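You operate a simulated robot arm through the tools that you are given. There is no shell and no other tool.

You run a simulated robot arm. Do the job below in one go: nothing can be reset, and whatever is moved stays where it is left.

JOB
Do the heater's check and log it for October.
Fine: pressure knob on 3 bar, lift the test lever briefly, press the filter vent button once, blue month dial set.

The check looks at the end state, three seconds after you hand in, the way a careful person would. Anything else that was tipped, shoved, dropped, spilled or broken makes it a failure.

ROBOT AND FRAMES
A 6-joint arm with a two-finger parallel gripper, fixed in place. Base frame: the origin is on the floor under the middle of its stand, x ahead of it, y to its left, z up. Units: m, rad, N and s.
With the tool pointing down near the work surface it reaches from about 0.14 to 0.8 m from the base axis. Its first joint turns from -2.897 to 2.897 rad. Payload 3.91 kg.
The TCP is the grasp point between the finger pads, 0.03 m short of the fingertips. In the tool frame z runs along the fingers and y along their closing line. Largest opening 0.11 m; finger width 0.02, thickness 0.01; the body of the gripper, 0.048 by 0.112 m, starts 0.055 m behind the TCP.
Orientation is that of the tool frame in the base frame, as a unit quaternion [x, y, z, w]. With the fingers straight down and closing along the base's y, the tool's x points along the base's -x, its y along +y and its z along -z.

CONTROLS
- The arm moves only by the tool send_rows. Its argument "moves" is a list that holds one entry, the list of rows, each a list of 6 numbers: the shift along the tool's x, y, z in m, then the turn, a rotation vector about the tool's x, y, z in rad. In form: [[[dx, dy, dz, wx, wy, wz], ...]]. A call has 1 to 20 rows; each row shifts and turns the commanded pose from where the row before left it, along the tool's axes as they then stand. "grip" is the closure in counts, from 0 (fully open) to 255 (shut), set as the call begins (left out, the last holds). Each row takes 0.2 s and may step no farther than 0.05 m and 0.15 rad from the row before; otherwise, or with a gripper value out of range, the whole call is refused. A pose out of reach is approached as far as the arm can. The call stops where the force on the tool passes 90 N (or 10 N more than at its start, if that is more) or the arm is blocked; 0.2 s more then pass. The fingers move at their own pace (about 0.108 m/s each) and stop on an object; they squeeze with about 43 N. The grip force told is the motor's: it shows also when the fingers shut on nothing. Time passes only in rows, and 0.2 s behind the last, so rows that do not move let the fingers close. The reply holds the time, the measured pose of the TCP, the force on the tool along the base axes, the opening and the grip force, in the units named above and with some noise, with the torque about the TCP (base axes, N m) and any sound that the robot's microphone picked up, and new pictures: "views" is both (left out), scene, wrist or none.
- Cameras (640 x 400 px; columns grow to the right, rows downward): "scene" is fixed at [0.0358, 0.4942, 1.1983]; the picture's right is [-0.82, -0.57, 0.00], its down [-0.31, 0.44, -0.84] and it looks along [0.48, -0.69, -0.54] (base axes); focal length 286 px, centre (320, 200). "wrist" rides on the gripper at [0.077, 0.007, -0.114] in the tool frame; the picture's right is [-0.09, 1.00, 0.00], its down [-0.80, -0.07, -0.59] and it looks along [-0.59, -0.05, 0.80] (tool axes); focal length 270 px, centre (320, 200). There is no depth. A picture from a camera that has moved, and an enlarged one, comes with that camera's place and axes in the base frame and with its lens. The place of the scene camera against the robot may be out by one fixed shift of up to 0.025 m in any direction.
- raise_lower(by): slides the trunk up (or, below 0, down) by that many m; the arm rides with it, the base frame stays. It gives what a move gives, with no picture.
- zoom(camera, box): a new picture of the part [left, top, right, bottom] of that camera's present view, enlarged. The clock stands still meanwhile.
- job_done(): hands the job in; it is judged then, once.

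Places have to be worked out from the pictures, the camera data and where the tool is seen. Open the gripper and draw the arm clear of the work before you hand the job in, unless the task says otherwise.

The tools are called after "Emit:" as name(argument=value, ...) on one line, values as JSON. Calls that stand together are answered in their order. send_rows: Moves the arm, as the interface text tells. Its arguments: {"type":"object","properties":{"moves":{"type":"array"},"grip":{"type":"number"},"views":{"type":"string","enum":["both","scene","wrist","none"]}},"required":["moves"]} The other tools are called the same way: raise_lower (by) moves the trunk up or down; zoom (camera, box) takes an enlarged picture of a part of a camera's view; job_done () hands the job in.

At the start:

```text
time_s: 0.0
eef_pos: [0.4175, -0.337, 0.932]
tcp_rot: [0.0, 1.0, 0.0, 0.0]
ft_force: [-1.0, 0.5, -0.5]
ft_torque: [0.01, 0.0, 0.01]
width: 0.1103
grasp_force: 0.0
trunk travel left (down, up): [-0.45, 0.09]
```

scene: 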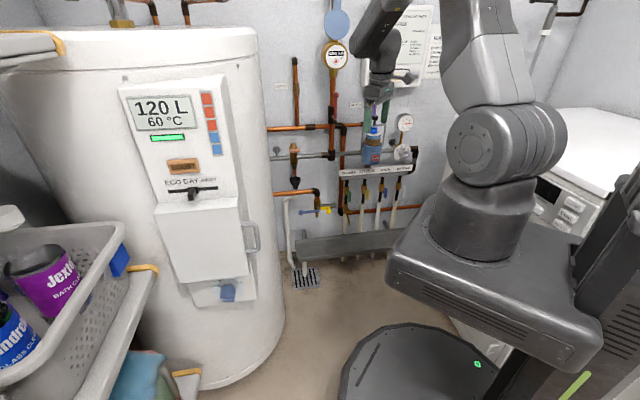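
wrist: 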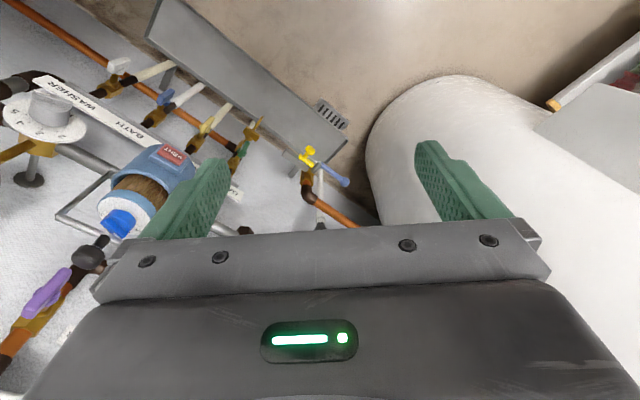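

I'll start by enlarging the parts of the scene where the controls seem to be: the pipework, the filter and the heater panel.

Emit:
zoom(camera="scene", box=[340, 90, 440, 170])

Emit:
zoom(camera="scene", box=[260, 120, 440, 240])

Emit:
zoom(camera="scene", box=[320, 0, 460, 100])

Emit:
zoom(camera="wrist", box=[0, 60, 260, 260])

Emit:
zoom(camera="scene", box=[110, 70, 270, 310])

```text
5.00 times, centred on (390, 130) of scene
camera zoom: at [0.0358, 0.4942, 1.1983], right [-0.82, -0.57, 0.0], down [-0.31, 0.44, -0.84], along [0.48, -0.69, -0.54], focal length 1430 px, centre (-30, 550)
```

zoom: 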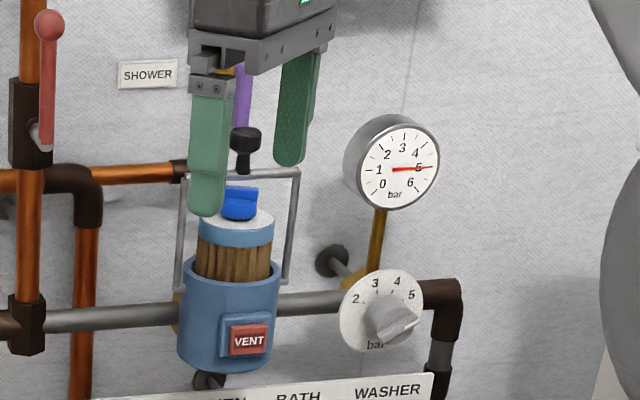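

```text
3.33 times, centred on (350, 180) of scene
camera zoom: at [0.0358, 0.4942, 1.1983], right [-0.82, -0.57, 0.0], down [-0.31, 0.44, -0.84], along [0.48, -0.69, -0.54], focal length 953 px, centre (220, 267)
```

zoom: 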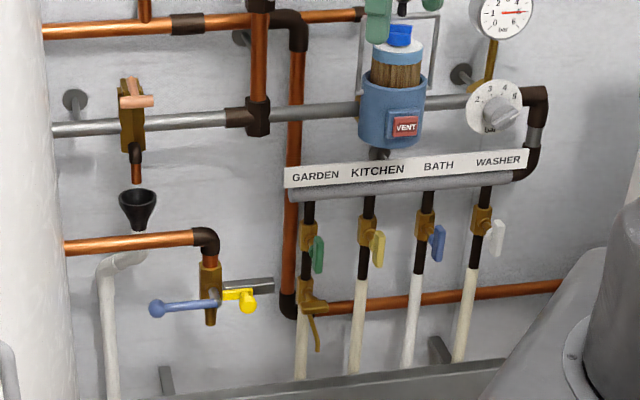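

```text
4.00 times, centred on (390, 50) of scene
camera zoom: at [0.0358, 0.4942, 1.1983], right [-0.82, -0.57, 0.0], down [-0.31, 0.44, -0.84], along [0.48, -0.69, -0.54], focal length 1144 px, centre (40, 800)
```

zoom: 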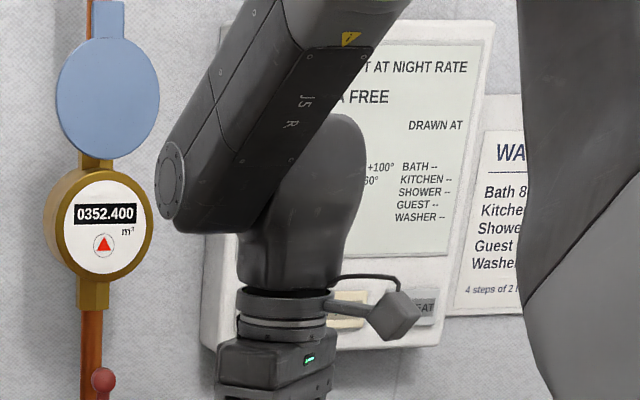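

```text
2.00 times, centred on (130, 160) of wrist
camera zoom: at [0.3412, -0.33, 1.045], right [0.09, 1.0, 0.0], down [0.8, -0.07, 0.59], along [0.59, -0.05, -0.8], focal length 541 px, centre (700, 280)
```

zoom: 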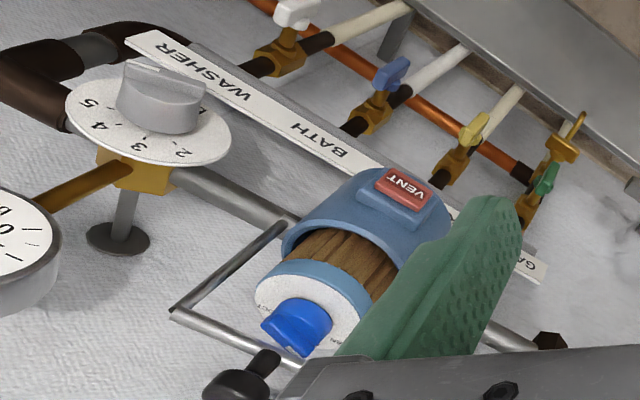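

```text
1.67 times, centred on (190, 190) of scene
camera zoom: at [0.0358, 0.4942, 1.1983], right [-0.82, -0.57, 0.0], down [-0.31, 0.44, -0.84], along [0.48, -0.69, -0.54], focal length 477 px, centre (537, 217)
```

zoom: 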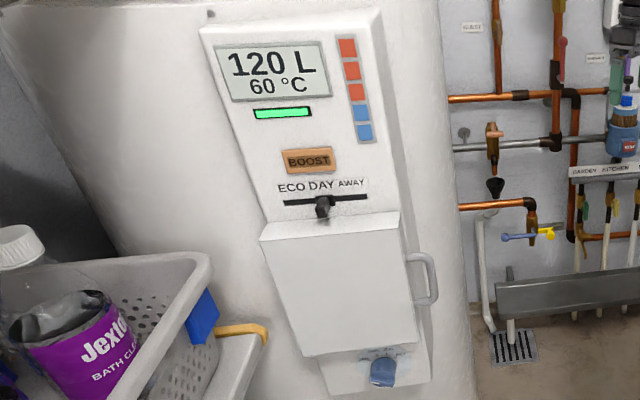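

The relief valve with its copper lever, the filter with the VENT button and blue cap, the pressure dial, and a second blue knob under the heater panel are all visible. I need to see which blue dial carries months, so I'll enlarge both, plus the pressure dial and lever.

Emit:
zoom(camera="scene", box=[364, 120, 388, 135])

Emit:
zoom(camera="scene", box=[200, 270, 264, 310])

Emit:
zoom(camera="scene", box=[382, 132, 430, 162])

Emit:
zoom(camera="scene", box=[270, 130, 334, 170])

Emit:
zoom(camera="wrist", box=[80, 180, 160, 240])

Emit:
zoom(camera="wrist", box=[0, 70, 112, 140])

```text
16.00 times, centred on (376, 128) of scene
camera zoom: at [0.0358, 0.4942, 1.1983], right [-0.82, -0.57, 0.0], down [-0.31, 0.44, -0.84], along [0.48, -0.69, -0.54], focal length 4575 px, centre (-576, 1360)
```

zoom: 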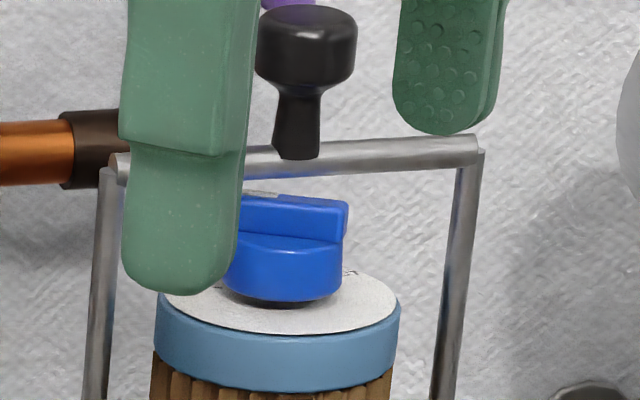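

```text
10.00 times, centred on (232, 290) of scene
camera zoom: at [0.0358, 0.4942, 1.1983], right [-0.82, -0.57, 0.0], down [-0.31, 0.44, -0.84], along [0.48, -0.69, -0.54], focal length 2859 px, centre (1200, -700)
```

zoom: 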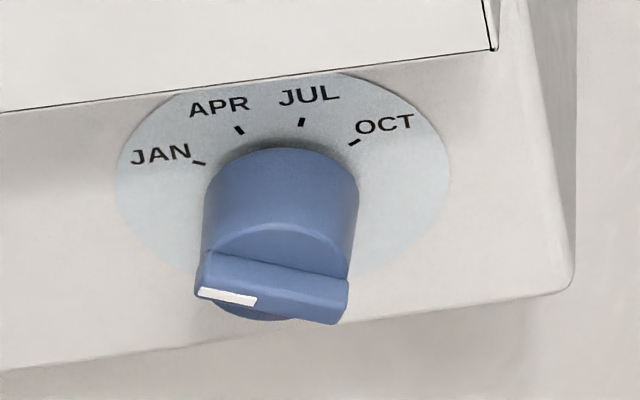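

```text
13.33 times, centred on (406, 147) of scene
camera zoom: at [0.0358, 0.4942, 1.1983], right [-0.82, -0.57, 0.0], down [-0.31, 0.44, -0.84], along [0.48, -0.69, -0.54], focal length 3812 px, centre (-827, 907)
```

zoom: 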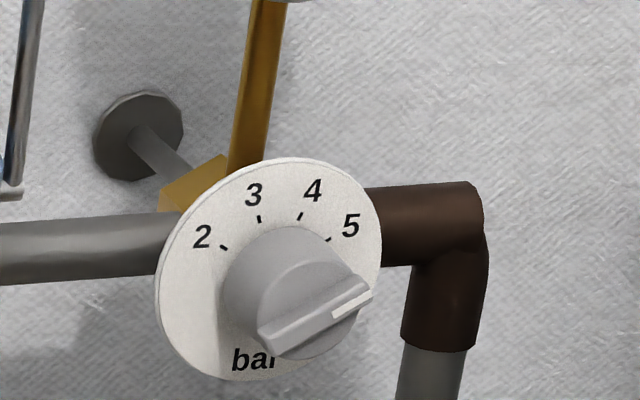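

```text
10.00 times, centred on (302, 150) of scene
camera zoom: at [0.0358, 0.4942, 1.1983], right [-0.82, -0.57, 0.0], down [-0.31, 0.44, -0.84], along [0.48, -0.69, -0.54], focal length 2859 px, centre (500, 700)
```

zoom: 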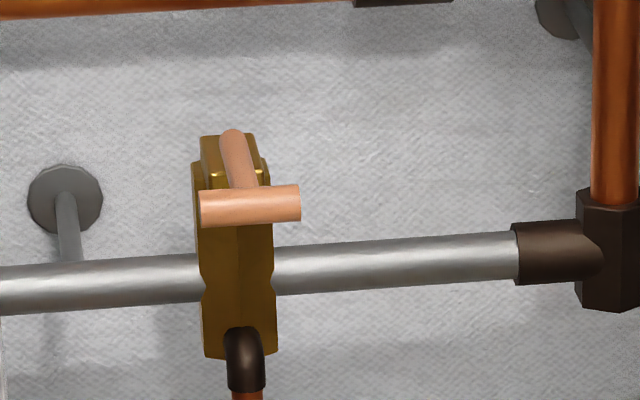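

```text
6.67 times, centred on (120, 210) of wrist
camera zoom: at [0.3412, -0.33, 1.045], right [0.09, 1.0, 0.0], down [0.8, -0.07, 0.59], along [0.59, -0.05, -0.8], focal length 1802 px, centre (1653, 133)
```

zoom: 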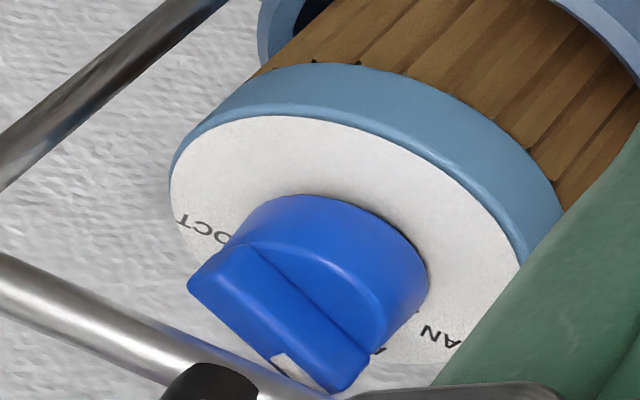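

```text
5.71 times, centred on (56, 105) of wrist
camera zoom: at [0.3412, -0.33, 1.045], right [0.09, 1.0, 0.0], down [0.8, -0.07, 0.59], along [0.59, -0.05, -0.8], focal length 1544 px, centre (1829, 743)
```

zoom: 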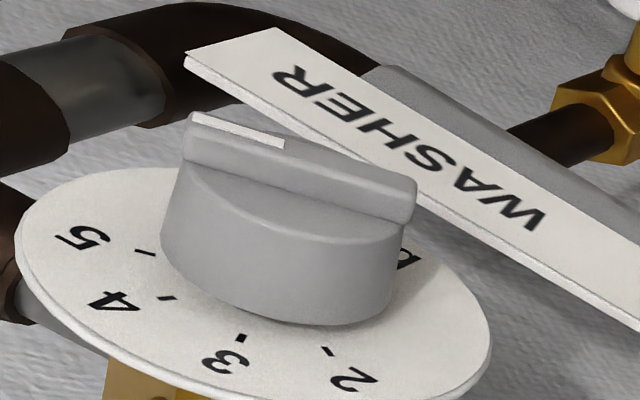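

There are two blue month dials: one on the filter cap (JAN…OCT visible) and one on the heater panel (JAN/APR/JUL/OCT). I need to know which of them belongs to the heater's check, so I'll back away from the wall and turn the tool to face it so I can read labels and notes.

Emit:
send_rows(moves=[[[0, 0.05, 0, 0, 0, 0], [0, 0.05, 0, 0, 0, 0], [0, 0.05, 0, 0, 0, 0], [0, 0.03, 0, 0, 0, 0], [0, 0, 0, 0.0864, 0.0864, -0.0864], [0, 0, 0, 0.0864, 0.0864, -0.0864], [0, 0, 0, 0.0864, 0.0864, -0.0864], [0, 0, 0, 0.0864, 0.0864, -0.0864], [0, 0, 0, 0.0864, 0.0864, -0.0864], [0, 0, 0, 0.0864, 0.0864, -0.0864], [0, 0, 0, 0.0864, 0.0864, -0.0864]]])

```text
time_s: 2.4
eef_pos: [0.4178, -0.156, 0.9317]
tcp_rot: [-0.29, 0.865, -0.29, -0.289]
ft_force: [0.0, 0.0, 0.0]
ft_torque: [0.02, -0.02, -0.02]
width: 0.11
grasp_force: 0.1
trunk travel left (down, up): [-0.45, 0.09]
camera wrist: at [0.4009, -0.1012, 1.0557], right [-0.61, 0.69, -0.39], down [0.78, 0.62, -0.12], along [0.16, -0.37, -0.91], focal length 270 px, centre (320, 200)
```

scene: 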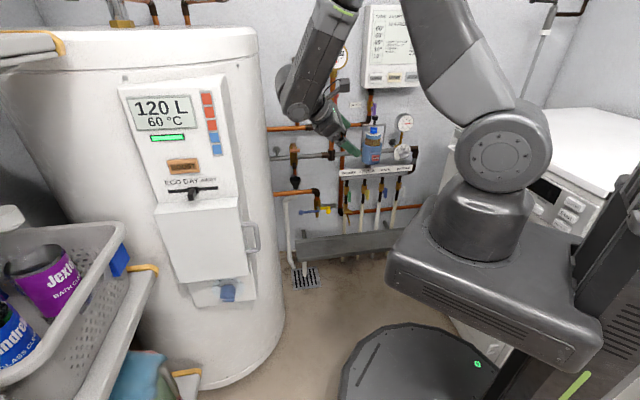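
wrist: 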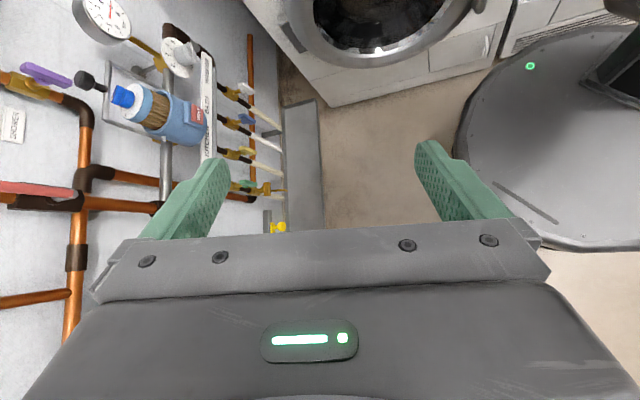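

The turn is going fine and the arm is in the clear. I'll complete the second half so the tool faces the wall.

Emit:
send_rows(moves=[[[0, 0, 0, 0.0864, 0.0864, -0.0864], [0, 0, 0, 0.0864, 0.0864, -0.0864], [0, 0, 0, 0.0864, 0.0864, -0.0864], [0, 0, 0, 0.0864, 0.0864, -0.0864], [0, 0, 0, 0.0864, 0.0864, -0.0864], [0, 0, 0, 0.0864, 0.0864, -0.0864], [0, 0, 0, 0.0864, 0.0864, -0.0864]]])

Emit:
zoom(camera="scene", box=[340, 0, 440, 90])

```text
time_s: 4.0
eef_pos: [0.4163, -0.1572, 0.9313]
tcp_rot: [0.5, -0.499, 0.5, 0.5]
ft_force: [-0.3, -0.1, -0.4]
ft_torque: [0.03, 0.02, -0.02]
width: 0.1102
grasp_force: 0.1
trunk travel left (down, up): [-0.45, 0.09]
camera wrist: at [0.4111, -0.0427, 1.0073], right [-1.0, 0.0, -0.09], down [0.07, 0.59, -0.8], along [0.05, -0.8, -0.59], focal length 270 px, centre (320, 200)
```

scene: 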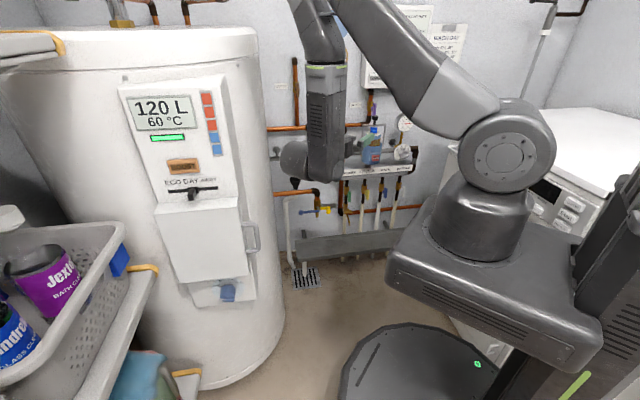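
wrist: 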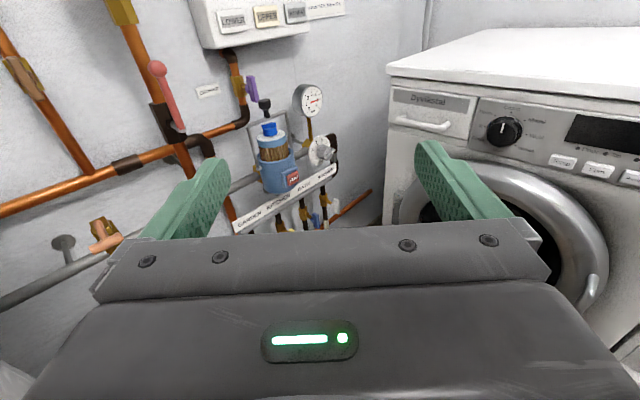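

```text
4.44 times, centred on (390, 45) of scene
camera zoom: at [0.0358, 0.4942, 1.1983], right [-0.82, -0.57, 0.0], down [-0.31, 0.44, -0.84], along [0.48, -0.69, -0.54], focal length 1271 px, centre (9, 889)
```

zoom: 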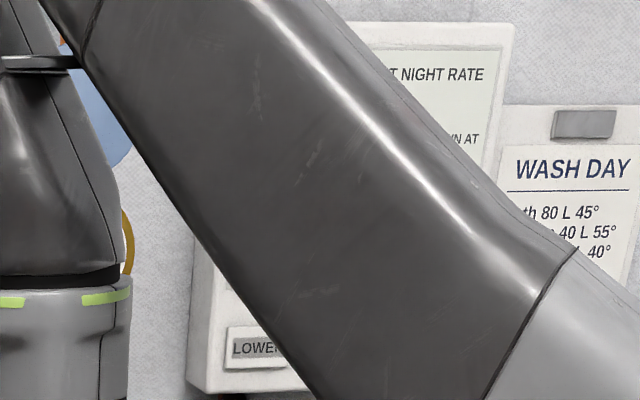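

The wall turns out to be angled about 45°: the pipes recede at equal height, so its normal is about (-0.71, 0.71, 0). I'll yaw the tool by 45° so that it faces the wall square on.

Emit:
send_rows(moves=[[[0, 0, 0, 0.131, 0, 0], [0, 0, 0, 0.131, 0, 0], [0, 0, 0, 0.131, 0, 0], [0, 0, 0, 0.131, 0, 0], [0, 0, 0, 0.131, 0, 0], [0, 0, 0, 0.1304, 0, 0]]])

```text
time_s: 5.4
eef_pos: [0.4184, -0.1566, 0.9303]
tcp_rot: [0.654, -0.269, 0.654, 0.269]
ft_force: [0.1, -0.6, 1.0]
ft_torque: [0.0, -0.03, 0.01]
width: 0.11
grasp_force: 0.0
trunk travel left (down, up): [-0.45, 0.09]
camera wrist: at [0.3319, -0.0811, 1.0071], right [-0.7, -0.71, -0.09], down [-0.37, 0.47, -0.8], along [0.61, -0.53, -0.59], focal length 270 px, centre (320, 200)
```

scene: 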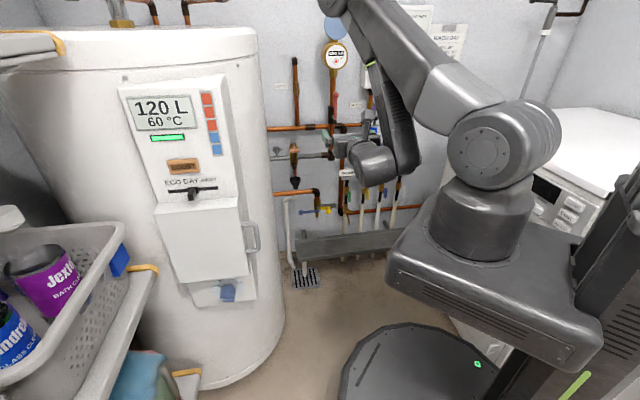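
wrist: 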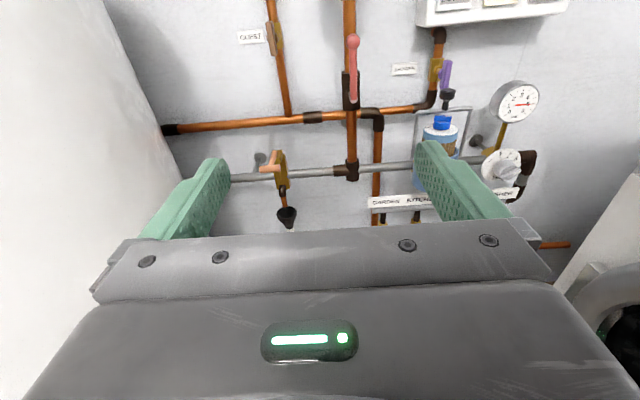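

Now the view is square to the wall. I'll enlarge the filter, pressure dial and test lever areas.

Emit:
zoom(camera="wrist", box=[400, 60, 560, 210])

Emit:
zoom(camera="wrist", box=[225, 130, 345, 235])

Emit:
zoom(camera="scene", box=[150, 190, 270, 310])

```text
2.67 times, centred on (480, 135) of wrist
camera zoom: at [0.3319, -0.0811, 1.0071], right [-0.7, -0.71, -0.09], down [-0.37, 0.47, -0.8], along [0.61, -0.53, -0.59], focal length 721 px, centre (-107, 373)
```

zoom: 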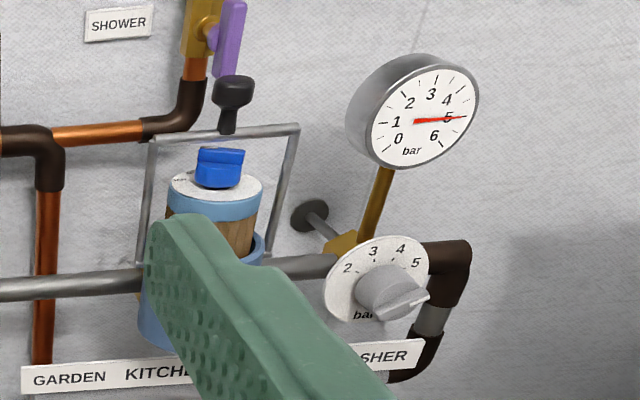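

```text
3.81 times, centred on (285, 182) of wrist
camera zoom: at [0.3319, -0.0811, 1.0071], right [-0.7, -0.71, -0.09], down [-0.37, 0.47, -0.8], along [0.61, -0.53, -0.59], focal length 1030 px, centre (453, 267)
```

zoom: 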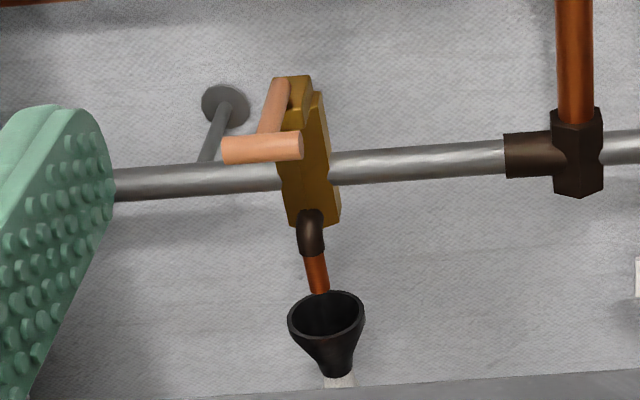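

```text
3.33 times, centred on (210, 250) of scene
camera zoom: at [0.0358, 0.4942, 1.1983], right [-0.82, -0.57, 0.0], down [-0.31, 0.44, -0.84], along [0.48, -0.69, -0.54], focal length 953 px, centre (687, 33)
```

zoom: 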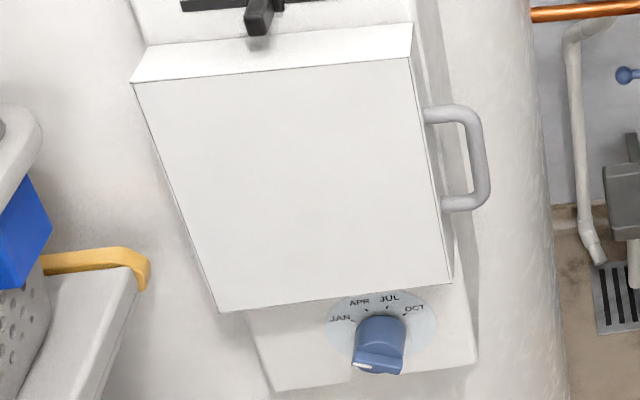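

Triangulating the views: filter knob ≈ (0.547,-0.607,0.788), VENT ≈ (0.498,-0.557,0.696), pressure knob ≈ (0.429,-0.710,0.678), test-lever T-bar ≈ (0.738,-0.316,0.758). Next I'll move up and right, well off the wall, to look down on the filter cap and read its dial.

Emit:
send_rows(moves=[[[0.025, 0.039, 0.015, 0, 0, 0], [0.025, 0.039, 0.015, 0, 0, 0], [0.025, 0.039, 0.015, 0, 0, 0], [0.025, 0.039, 0.015, 0, 0, 0], [0.025, 0.039, 0.015, 0, 0, 0], [0.025, 0.039, 0.015, 0, 0, 0]]])

```text
time_s: 6.8
eef_pos: [0.4217, -0.2013, 1.0685]
tcp_rot: [0.652, -0.274, 0.652, 0.274]
ft_force: [-0.1, -0.4, 0.4]
ft_torque: [-0.05, 0.03, 0.0]
width: 0.11
grasp_force: 0.1
out of reach, approached as far as the arm can: row 1, 2, 3, 4, 5, 6
trunk travel left (down, up): [-0.45, 0.09]
camera wrist: at [0.337, -0.1229, 1.1438], right [-0.71, -0.7, -0.09], down [-0.37, 0.47, -0.8], along [0.6, -0.54, -0.59], focal length 270 px, centre (320, 200)
```

scene: 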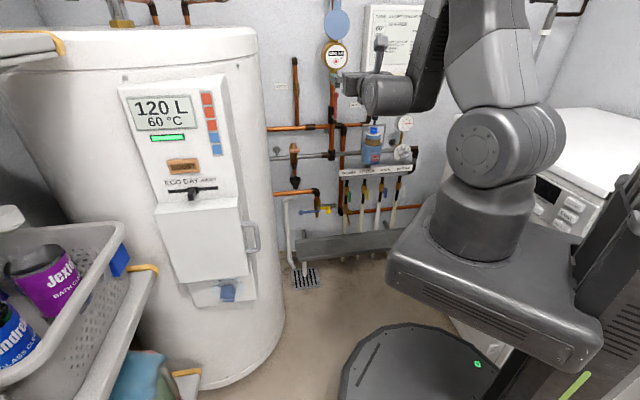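
wrist: 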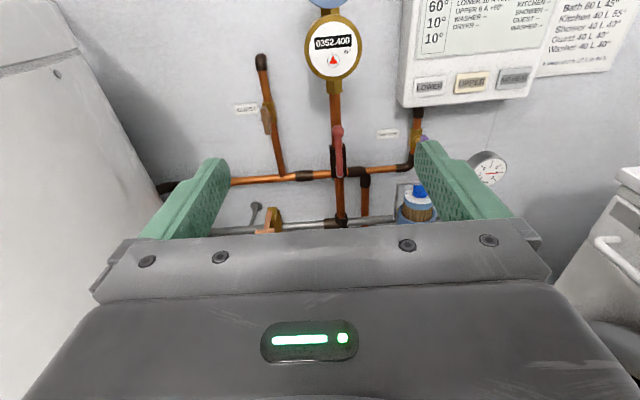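

The arm can't fold back that far (min reach); it stopped at (0.42,-0.20,1.07). The wall note also has readings on it. I'll zoom in on the notes, and nudge toward the wall to check how the commanded pose behaves now.

Emit:
zoom(camera="wrist", box=[400, 0, 640, 110])

Emit:
send_rows(moves=[[[0, 0, 0.03, 0, 0, 0]]], views="none")

```text
2.67 times, centred on (520, 55) of wrist
camera zoom: at [0.337, -0.1229, 1.1438], right [-0.71, -0.7, -0.09], down [-0.37, 0.47, -0.8], along [0.6, -0.54, -0.59], focal length 721 px, centre (-213, 587)
```

zoom: 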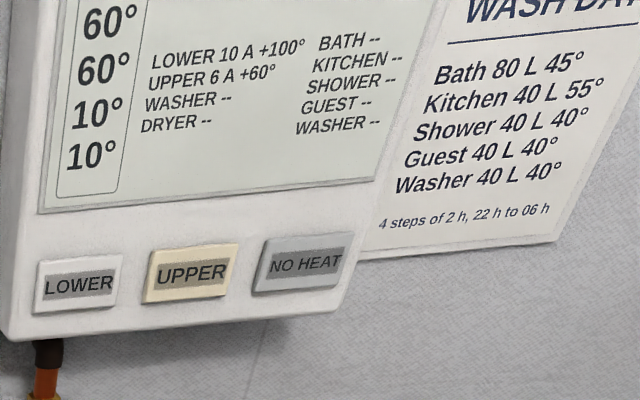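

```text
time_s: 7.2
eef_pos: [0.4497, -0.2125, 1.0687]
tcp_rot: [0.653, -0.272, 0.652, 0.272]
ft_force: [0.9, -0.1, 0.3]
ft_torque: [-0.02, -0.04, 0.0]
width: 0.1102
grasp_force: 0.0
out of reach, approached as far as the arm can: row 1
trunk travel left (down, up): [-0.45, 0.09]
```

I've moved but it still reports out of reach, so the wrist is likely at its inner radius. I'll ease toward the wall and down in small steps (still ~0.2 m clear of everything) and check again.

Emit:
send_rows(moves=[[[-0.03, 0, 0.03, 0, 0, 0], [-0.03, 0, 0.03, 0, 0, 0]]], views="none")

```text
time_s: 7.8
eef_pos: [0.5001, -0.2419, 1.0072]
tcp_rot: [0.653, -0.272, 0.652, 0.273]
ft_force: [1.0, -0.2, -0.1]
ft_torque: [0.01, -0.01, 0.0]
width: 0.1103
grasp_force: 0.0
out of reach, approached as far as the arm can: row 1, 2
trunk travel left (down, up): [-0.45, 0.09]
```

Still flagged, so I'll send a zero row to learn whether the commanded pose is the measured one or still some unreachable target.

Emit:
send_rows(moves=[[[0, 0, 0, 0, 0, 0]]], views="none")

```text
time_s: 8.2
eef_pos: [0.4997, -0.2406, 1.0092]
tcp_rot: [0.653, -0.272, 0.653, 0.272]
ft_force: [0.8, -0.2, 0.0]
ft_torque: [0.03, 0.02, 0.03]
width: 0.11
grasp_force: 0.0
trunk travel left (down, up): [-0.45, 0.09]
```

The zero row is accepted, so the command follows the reached pose. I'll try a small rightward step to see which direction is limited.

Emit:
send_rows(moves=[[[0, 0.02, 0, 0, 0, 0]]], views="none")

Emit:
send_rows(moves=[[[0, 0, 0.02, 0, 0, 0]]], views="scene")

```text
time_s: 8.6
eef_pos: [0.4975, -0.2386, 1.0087]
tcp_rot: [0.652, -0.274, 0.652, 0.273]
ft_force: [0.2, 0.1, -0.8]
ft_torque: [-0.02, 0.01, -0.01]
width: 0.1099
grasp_force: 0.0
out of reach, approached as far as the arm can: row 1
trunk travel left (down, up): [-0.45, 0.09]
```

```text
time_s: 9.0
eef_pos: [0.5146, -0.2494, 1.0085]
tcp_rot: [0.652, -0.272, 0.653, 0.272]
ft_force: [0.2, -1.0, -0.2]
ft_torque: [0.03, 0.01, 0.02]
width: 0.11
grasp_force: 0.1
out of reach, approached as far as the arm can: row 1
trunk travel left (down, up): [-0.45, 0.09]
```

scene: 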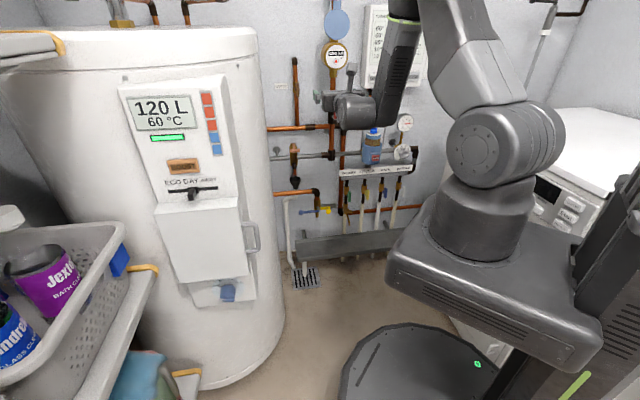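

Rightward motion is joint-limited in this roll: holding the camera "up" puts the last joint near its end stop, so I should roll the other way. The filter cap isn't blocked in the scene view any more, so I'll enlarge it and the surrounding parts.

Emit:
zoom(camera="scene", box=[360, 118, 388, 142])

Emit:
zoom(camera="scene", box=[352, 110, 424, 170])

```text
16.00 times, centred on (374, 130) of scene
camera zoom: at [0.0358, 0.4942, 1.1983], right [-0.82, -0.57, 0.0], down [-0.31, 0.44, -0.84], along [0.48, -0.69, -0.54], focal length 4575 px, centre (-544, 1320)
```

zoom: 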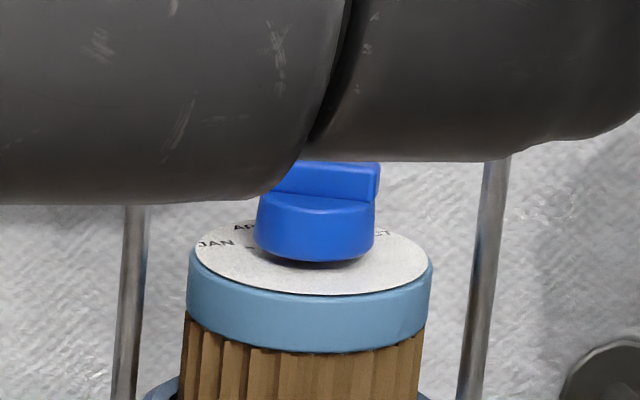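

```text
6.67 times, centred on (388, 140) of scene
camera zoom: at [0.0358, 0.4942, 1.1983], right [-0.82, -0.57, 0.0], down [-0.31, 0.44, -0.84], along [0.48, -0.69, -0.54], focal length 1906 px, centre (-133, 600)
```

zoom: 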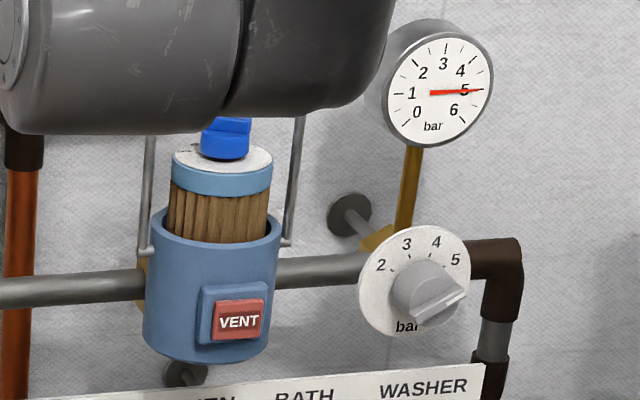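

Both caps carry JAN/APR/JUL/OCT, so I need a close look at the heater's own dial and its lettering. I'll roll the tool +90° about its axis, away from the joint stop, while in free space.

Emit:
send_rows(moves=[[[0, 0, 0, 0, 0, 0.1428], [0, 0, 0, 0, 0, 0.1428], [0, 0, 0, 0, 0, 0.1428], [0, 0, 0, 0, 0, 0.1428], [0, 0, 0, 0, 0, 0.1428], [0, 0, 0, 0, 0, 0.1428], [0, 0, 0, 0, 0, 0.1428], [0, 0, 0, 0, 0, 0.1428], [0, 0, 0, 0, 0, 0.1428], [0, 0, 0, 0, 0, 0.1428], [0, 0, 0, 0, 0, 0.1428]]])

```text
time_s: 11.4
eef_pos: [0.5145, -0.2496, 1.0083]
tcp_rot: [0.268, -0.654, 0.654, -0.27]
ft_force: [-0.4, 0.0, -0.5]
ft_torque: [0.02, -0.01, -0.01]
width: 0.1098
grasp_force: 0.0
trunk travel left (down, up): [-0.45, 0.09]
camera wrist: at [0.3798, -0.2227, 1.0006], right [0.06, 0.06, -1.0], down [0.15, 0.99, 0.07], along [0.99, -0.16, 0.05], focal length 270 px, centre (320, 200)
```

scene: 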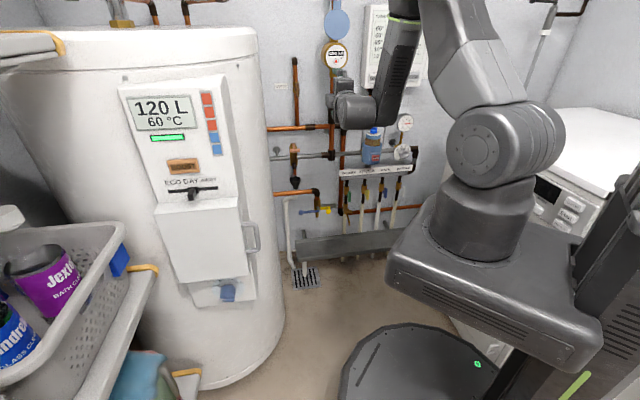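
wrist: 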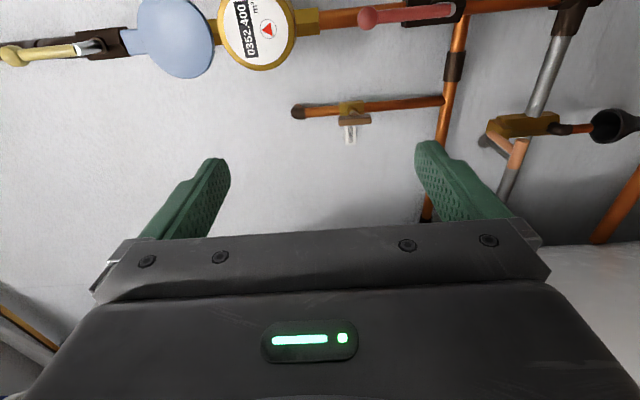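

The roll was accepted and the joint has room now. The targets lie at z≈0.4–0.76, so I'll lower the trunk 0.25 m; the gripper is 0.2 m from the wall fittings and nothing is beneath it.

Emit:
raise_lower(by=-0.25)

Emit:
zoom(camera="wrist", box=[380, 40, 640, 240])

Emit:
zoom(camera="scene", box=[260, 90, 440, 230])

```text
time_s: 14.0
eef_pos: [0.5155, -0.2504, 0.7584]
tcp_rot: [-0.269, 0.654, -0.654, 0.269]
ft_force: [0.7, 0.0, 0.4]
ft_torque: [0.0, -0.02, 0.0]
width: 0.1102
grasp_force: 0.1
trunk travel left (down, up): [-0.2, 0.34]
```

```text
2.00 times, centred on (510, 140) of wrist
camera zoom: at [0.3798, -0.2227, 0.7508], right [0.06, 0.06, -1.0], down [0.15, 0.99, 0.07], along [0.99, -0.16, 0.05], focal length 541 px, centre (-60, 320)
```

zoom: 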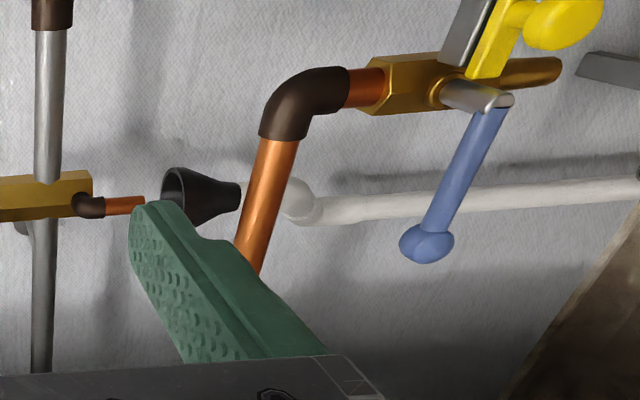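

```text
2.86 times, centred on (350, 160) of scene
camera zoom: at [0.0358, 0.4942, 1.1983], right [-0.82, -0.57, 0.0], down [-0.31, 0.44, -0.84], along [0.48, -0.69, -0.54], focal length 817 px, centre (234, 314)
```

zoom: 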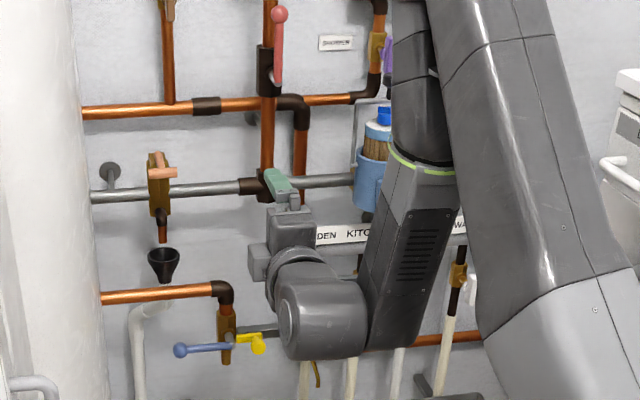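

Now the lever should be visible side-on in the wrist camera; I'll enlarge it before moving over to the heater.

Emit:
zoom(camera="wrist", box=[230, 60, 430, 220])

```text
2.50 times, centred on (330, 140) of wrist
camera zoom: at [0.3798, -0.2227, 0.7508], right [0.06, 0.06, -1.0], down [0.15, 0.99, 0.07], along [0.99, -0.16, 0.05], focal length 676 px, centre (295, 350)
```

zoom: 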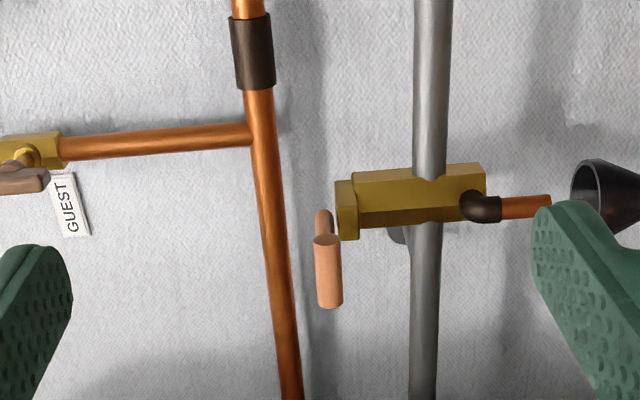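

Side view places the T-bar at about (0.738,-0.320,0.752), about 4 cm long, projecting from the top of the valve body. Next I'll swing over to look at the heater's dial, which I estimate at roughly (0.58,0.20,0.55), keeping to the right of the basket.

Emit:
send_rows(moves=[[[-0.0218, 0.0163, -0.0372, 0, 0, 0], [-0.0218, 0.0163, -0.0372, 0, 0, 0], [-0.0218, 0.0163, -0.0372, 0, 0, 0], [-0.0218, 0.0163, -0.0372, 0, 0, 0], [-0.0218, 0.0163, -0.0372, 0, 0, 0], [-0.0218, 0.0163, -0.0372, 0, 0, 0], [-0.0198, 0.02, -0.0338, 0, 0, 0], [-0.0198, 0.02, -0.0338, 0, 0, 0], [-0.0198, 0.02, -0.0338, 0, 0, 0], [-0.0198, 0.02, -0.0338, 0, 0, 0], [-0.0198, 0.02, -0.0338, 0, 0, 0]]])

```text
time_s: 16.4
eef_pos: [0.4031, 0.1913, 0.5608]
tcp_rot: [0.269, -0.654, 0.655, -0.268]
ft_force: [-0.1, 0.2, -0.2]
ft_torque: [0.01, 0.0, -0.02]
width: 0.1098
grasp_force: 0.1
trunk travel left (down, up): [-0.2, 0.34]
camera wrist: at [0.2687, 0.2186, 0.5523], right [0.06, 0.06, -1.0], down [0.15, 0.99, 0.07], along [0.99, -0.16, 0.05], focal length 270 px, centre (320, 200)
```

scene: 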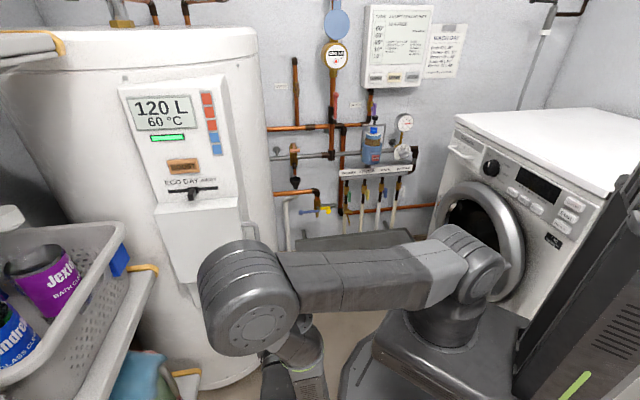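
wrist: 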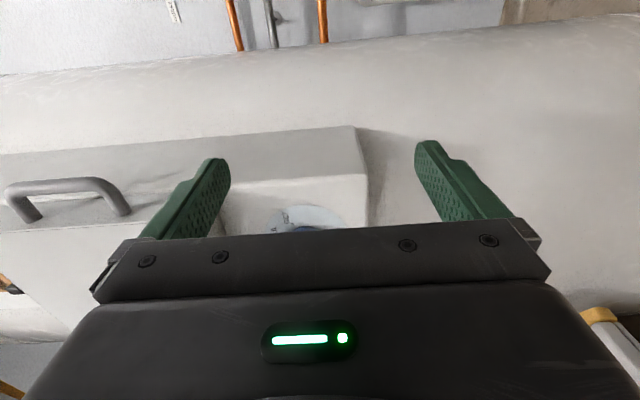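

The heater dial is partly hidden behind the gripper in the wrist view. I'll enlarge the now unobstructed wall in the scene view, and shift the tool sideways (+y) so the dial appears above the gripper edge.

Emit:
zoom(camera="scene", box=[350, 110, 420, 165])

Emit:
zoom(camera="scene", box=[355, 0, 475, 95])

Emit:
send_rows(moves=[[[-0.03, 0, -0.03, 0, 0, 0], [-0.03, 0, -0.03, 0, 0, 0]]])

```text
7.27 times, centred on (385, 138) of scene
camera zoom: at [0.0358, 0.4942, 1.1983], right [-0.82, -0.57, 0.0], down [-0.31, 0.44, -0.84], along [0.48, -0.69, -0.54], focal length 2080 px, centre (-153, 654)
```

zoom: 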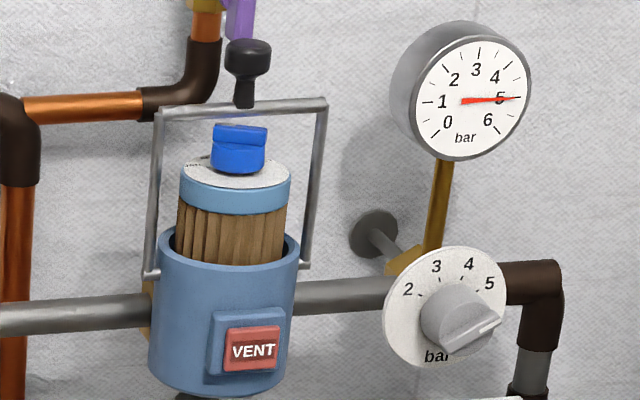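

```text
4.21 times, centred on (415, 48) of scene
camera zoom: at [0.0358, 0.4942, 1.1983], right [-0.82, -0.57, 0.0], down [-0.31, 0.44, -0.84], along [0.48, -0.69, -0.54], focal length 1204 px, centre (-80, 842)
```

zoom: 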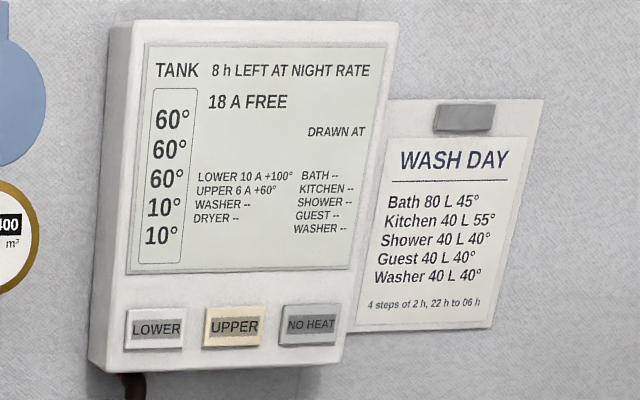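

```text
time_s: 17.0
eef_pos: [0.4029, 0.2756, 0.5609]
tcp_rot: [0.268, -0.654, 0.655, -0.268]
ft_force: [0.7, -0.4, -0.3]
ft_torque: [-0.03, 0.02, 0.0]
width: 0.11
grasp_force: 0.0
trunk travel left (down, up): [-0.2, 0.34]
camera wrist: at [0.2684, 0.3031, 0.553], right [0.06, 0.06, -1.0], down [0.15, 0.99, 0.07], along [0.99, -0.16, 0.05], focal length 270 px, centre (320, 200)
```

scene: 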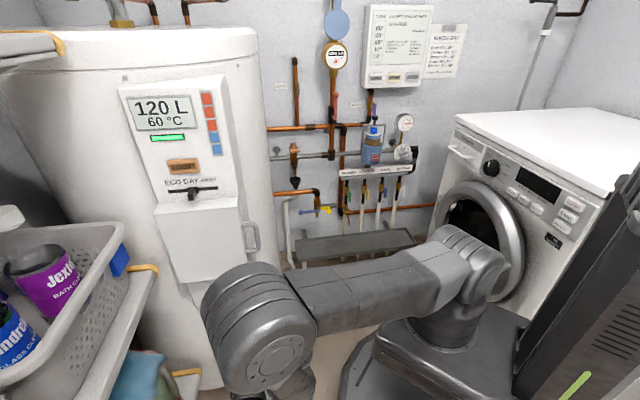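
wrist: 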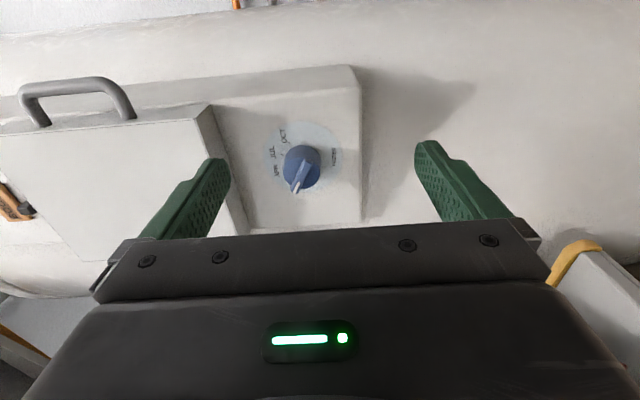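

The heater's dial is now in view, and there is text on it besides the months. I'll enlarge it.

Emit:
zoom(camera="wrist", box=[250, 110, 360, 210])

Emit:
zoom(camera="wrist", box=[290, 130, 350, 190])

Emit:
zoom(camera="scene", box=[364, 120, 388, 136])

```text
4.00 times, centred on (305, 160) of wrist
camera zoom: at [0.2684, 0.3031, 0.553], right [0.06, 0.06, -1.0], down [0.15, 0.99, 0.07], along [0.99, -0.16, 0.05], focal length 1081 px, centre (380, 360)
```

zoom: 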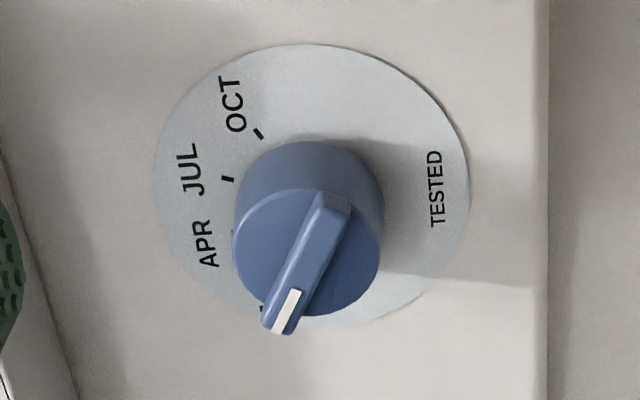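

```text
6.67 times, centred on (320, 160) of wrist
camera zoom: at [0.2684, 0.3031, 0.553], right [0.06, 0.06, -1.0], down [0.15, 0.99, 0.07], along [0.99, -0.16, 0.05], focal length 1802 px, centre (320, 467)
```

zoom: 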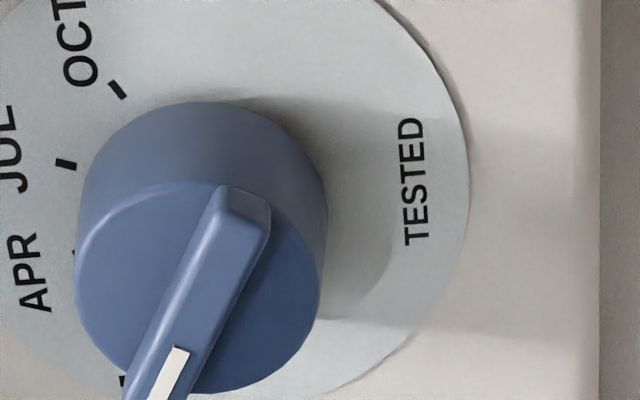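

```text
16.00 times, centred on (376, 128) of scene
camera zoom: at [0.0358, 0.4942, 1.1983], right [-0.82, -0.57, 0.0], down [-0.31, 0.44, -0.84], along [0.48, -0.69, -0.54], focal length 4575 px, centre (-576, 1352)
```

zoom: 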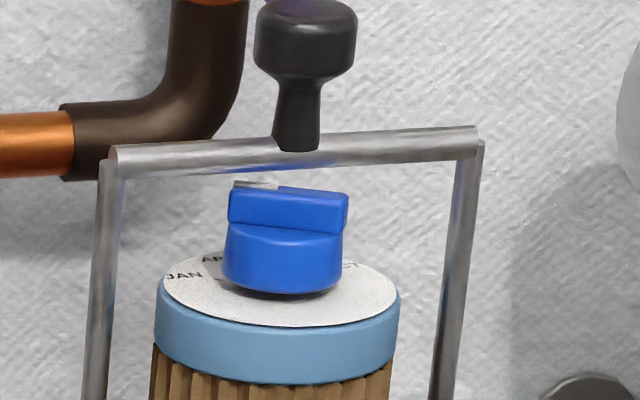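

The heater's dial is labelled "TESTED" and points at JAN, so that's the log dial; the bright-blue one on the filter cap belongs to the filter and stays untouched. By my estimate its axis is near (0.57,0.20,0.58), with the pointer bar at about 150° and OCT at about 30°, so it needs roughly 120° clockwise. I'll stand off in front of it and roll to line the fingers up across the bar.

Emit:
send_rows(moves=[[[-0.0325, -0.012, 0.025, 0, 0, 0], [-0.0325, -0.012, 0.025, 0, 0, 0], [0, 0, 0, 0, 0, 0.1309], [0, 0, 0, 0, 0, 0.1309], [0, 0, 0, 0, 0, 0.1309], [0, 0, 0, 0, 0, 0.1309], [0, 0, 0, 0, 0, 0]]])

```text
time_s: 18.6
eef_pos: [0.4832, 0.2851, 0.5853]
tcp_rot: [-0.091, 0.702, -0.562, 0.429]
ft_force: [0.2, 0.3, -0.7]
ft_torque: [0.01, -0.01, 0.02]
width: 0.1101
grasp_force: 0.1
trunk travel left (down, up): [-0.2, 0.34]
camera wrist: at [0.3589, 0.322, 0.5389], right [0.41, 0.4, -0.82], down [0.05, 0.89, 0.46], along [0.91, -0.23, 0.34], focal length 270 px, centre (320, 200)
```

scene: 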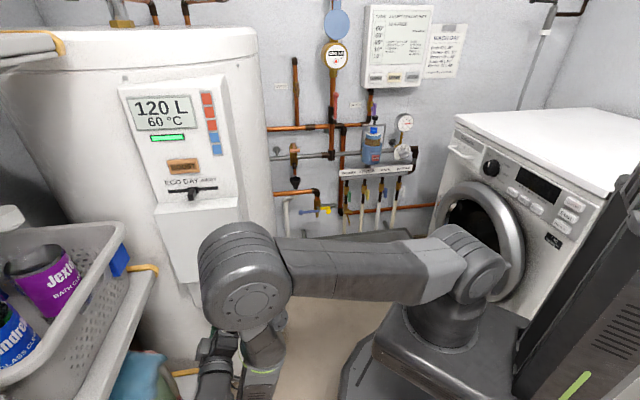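
wrist: 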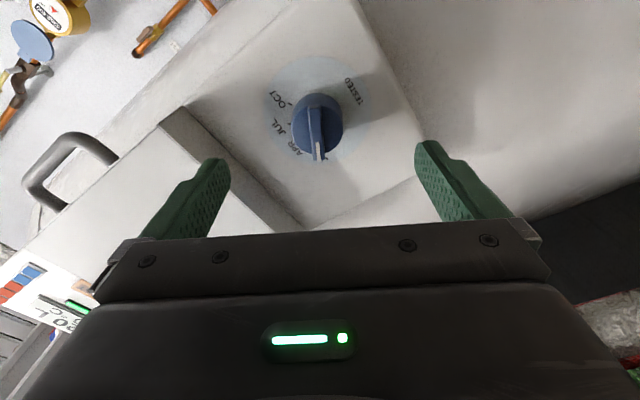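

The dial appears almost on the approach axis: the tool axis should project to about (320,112) at disc depth. I'll enlarge to measure the alignment and bar angle.

Emit:
zoom(camera="wrist", box=[250, 40, 390, 180])

```text
2.86 times, centred on (320, 110) of wrist
camera zoom: at [0.3589, 0.322, 0.5389], right [0.41, 0.4, -0.82], down [0.05, 0.89, 0.46], along [0.91, -0.23, 0.34], focal length 772 px, centre (320, 457)
```

zoom: 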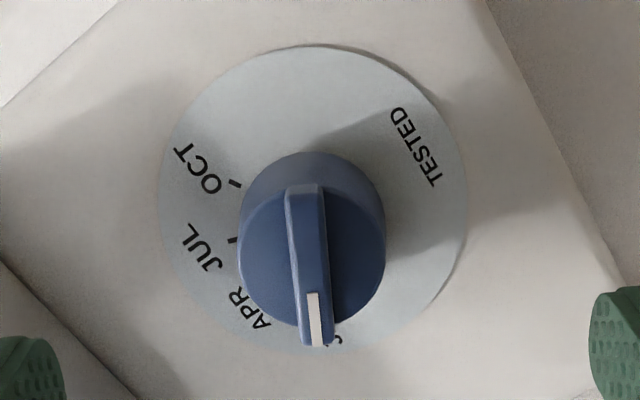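

The bar is lined up within 1° of the finger plane, and the axis is ~9 mm off in tool x (disc at 0.10 m, knob face ~0.058 m ahead of the TCP). I'll correct that, set the opening to ~0.05 m so the fingers clear the door above, and advance a little.

Emit:
send_rows(moves=[[[0.009, -0.0015, 0, 0, 0, 0], [0, 0, 0.01, 0, 0, 0], [0, 0, 0.008, 0, 0, 0], [0, 0, 0, 0, 0, 0]]], grip=139, views="wrist")

Emit:
zoom(camera="wrist", box=[220, 40, 420, 240])

```text
time_s: 19.6
eef_pos: [0.4901, 0.2676, 0.5812]
tcp_rot: [-0.091, 0.702, -0.562, 0.428]
ft_force: [0.4, 0.7, 0.0]
ft_torque: [-0.01, 0.01, -0.02]
width: 0.05
grasp_force: 0.1
trunk travel left (down, up): [-0.2, 0.34]
camera wrist: at [0.3657, 0.3037, 0.5357], right [0.41, 0.4, -0.82], down [0.05, 0.89, 0.46], along [0.91, -0.23, 0.34], focal length 270 px, centre (320, 200)
```

wrist: 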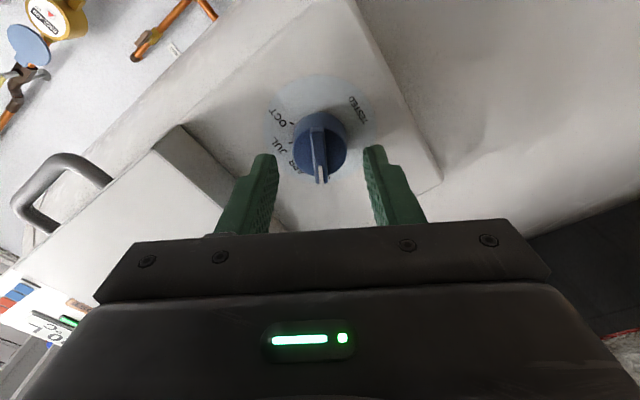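

```text
2.00 times, centred on (320, 140) of wrist
camera zoom: at [0.3657, 0.3037, 0.5357], right [0.41, 0.4, -0.82], down [0.05, 0.89, 0.46], along [0.91, -0.23, 0.34], focal length 541 px, centre (320, 320)
```

zoom: 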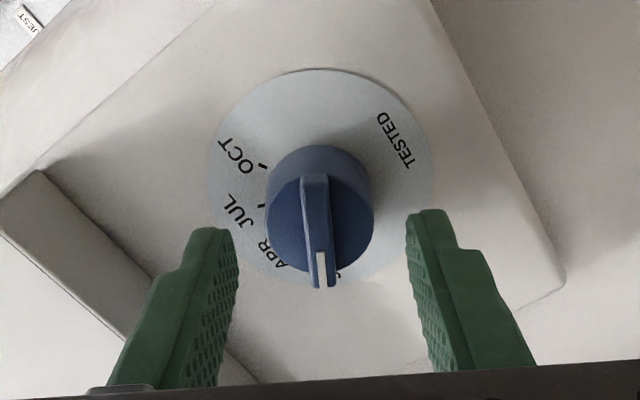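

Centering is now within a pixel. Ridge top is about 8 mm ahead of the fingertips and the knob face ~17 mm, so I'll advance 14 mm and close on the ridge.

Emit:
send_rows(moves=[[[0, 0, 0.005, 0, 0, 0], [0, 0, 0.005, 0, 0, 0], [0, 0, 0.004, 0, 0, 0], [0, 0, 0, 0, 0, 0]]], grip=139, views="wrist")

Emit:
zoom(camera="wrist", box=[240, 80, 400, 220])

```text
time_s: 20.6
eef_pos: [0.5012, 0.2575, 0.5819]
tcp_rot: [-0.091, 0.702, -0.562, 0.429]
ft_force: [-0.6, 0.1, -0.1]
ft_torque: [0.0, 0.02, -0.02]
width: 0.0502
grasp_force: 0.0
trunk travel left (down, up): [-0.2, 0.34]
camera wrist: at [0.376, 0.2933, 0.5361], right [0.41, 0.4, -0.82], down [0.05, 0.89, 0.46], along [0.91, -0.23, 0.34], focal length 270 px, centre (320, 200)
```

wrist: 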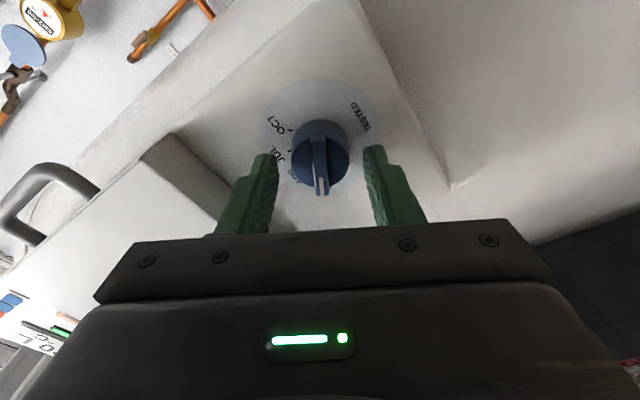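

```text
2.86 times, centred on (320, 150) of wrist
camera zoom: at [0.376, 0.2933, 0.5361], right [0.41, 0.4, -0.82], down [0.05, 0.89, 0.46], along [0.91, -0.23, 0.34], focal length 772 px, centre (320, 343)
```

zoom: 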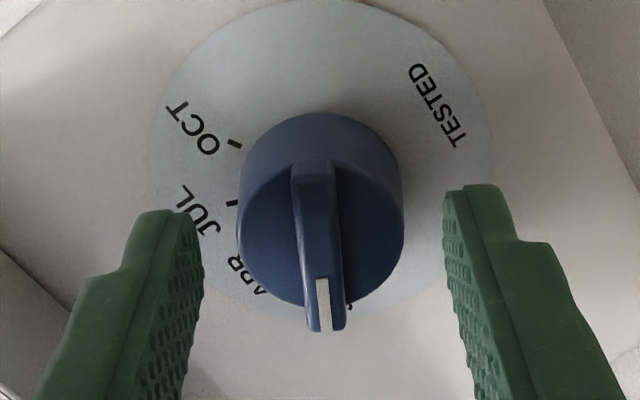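

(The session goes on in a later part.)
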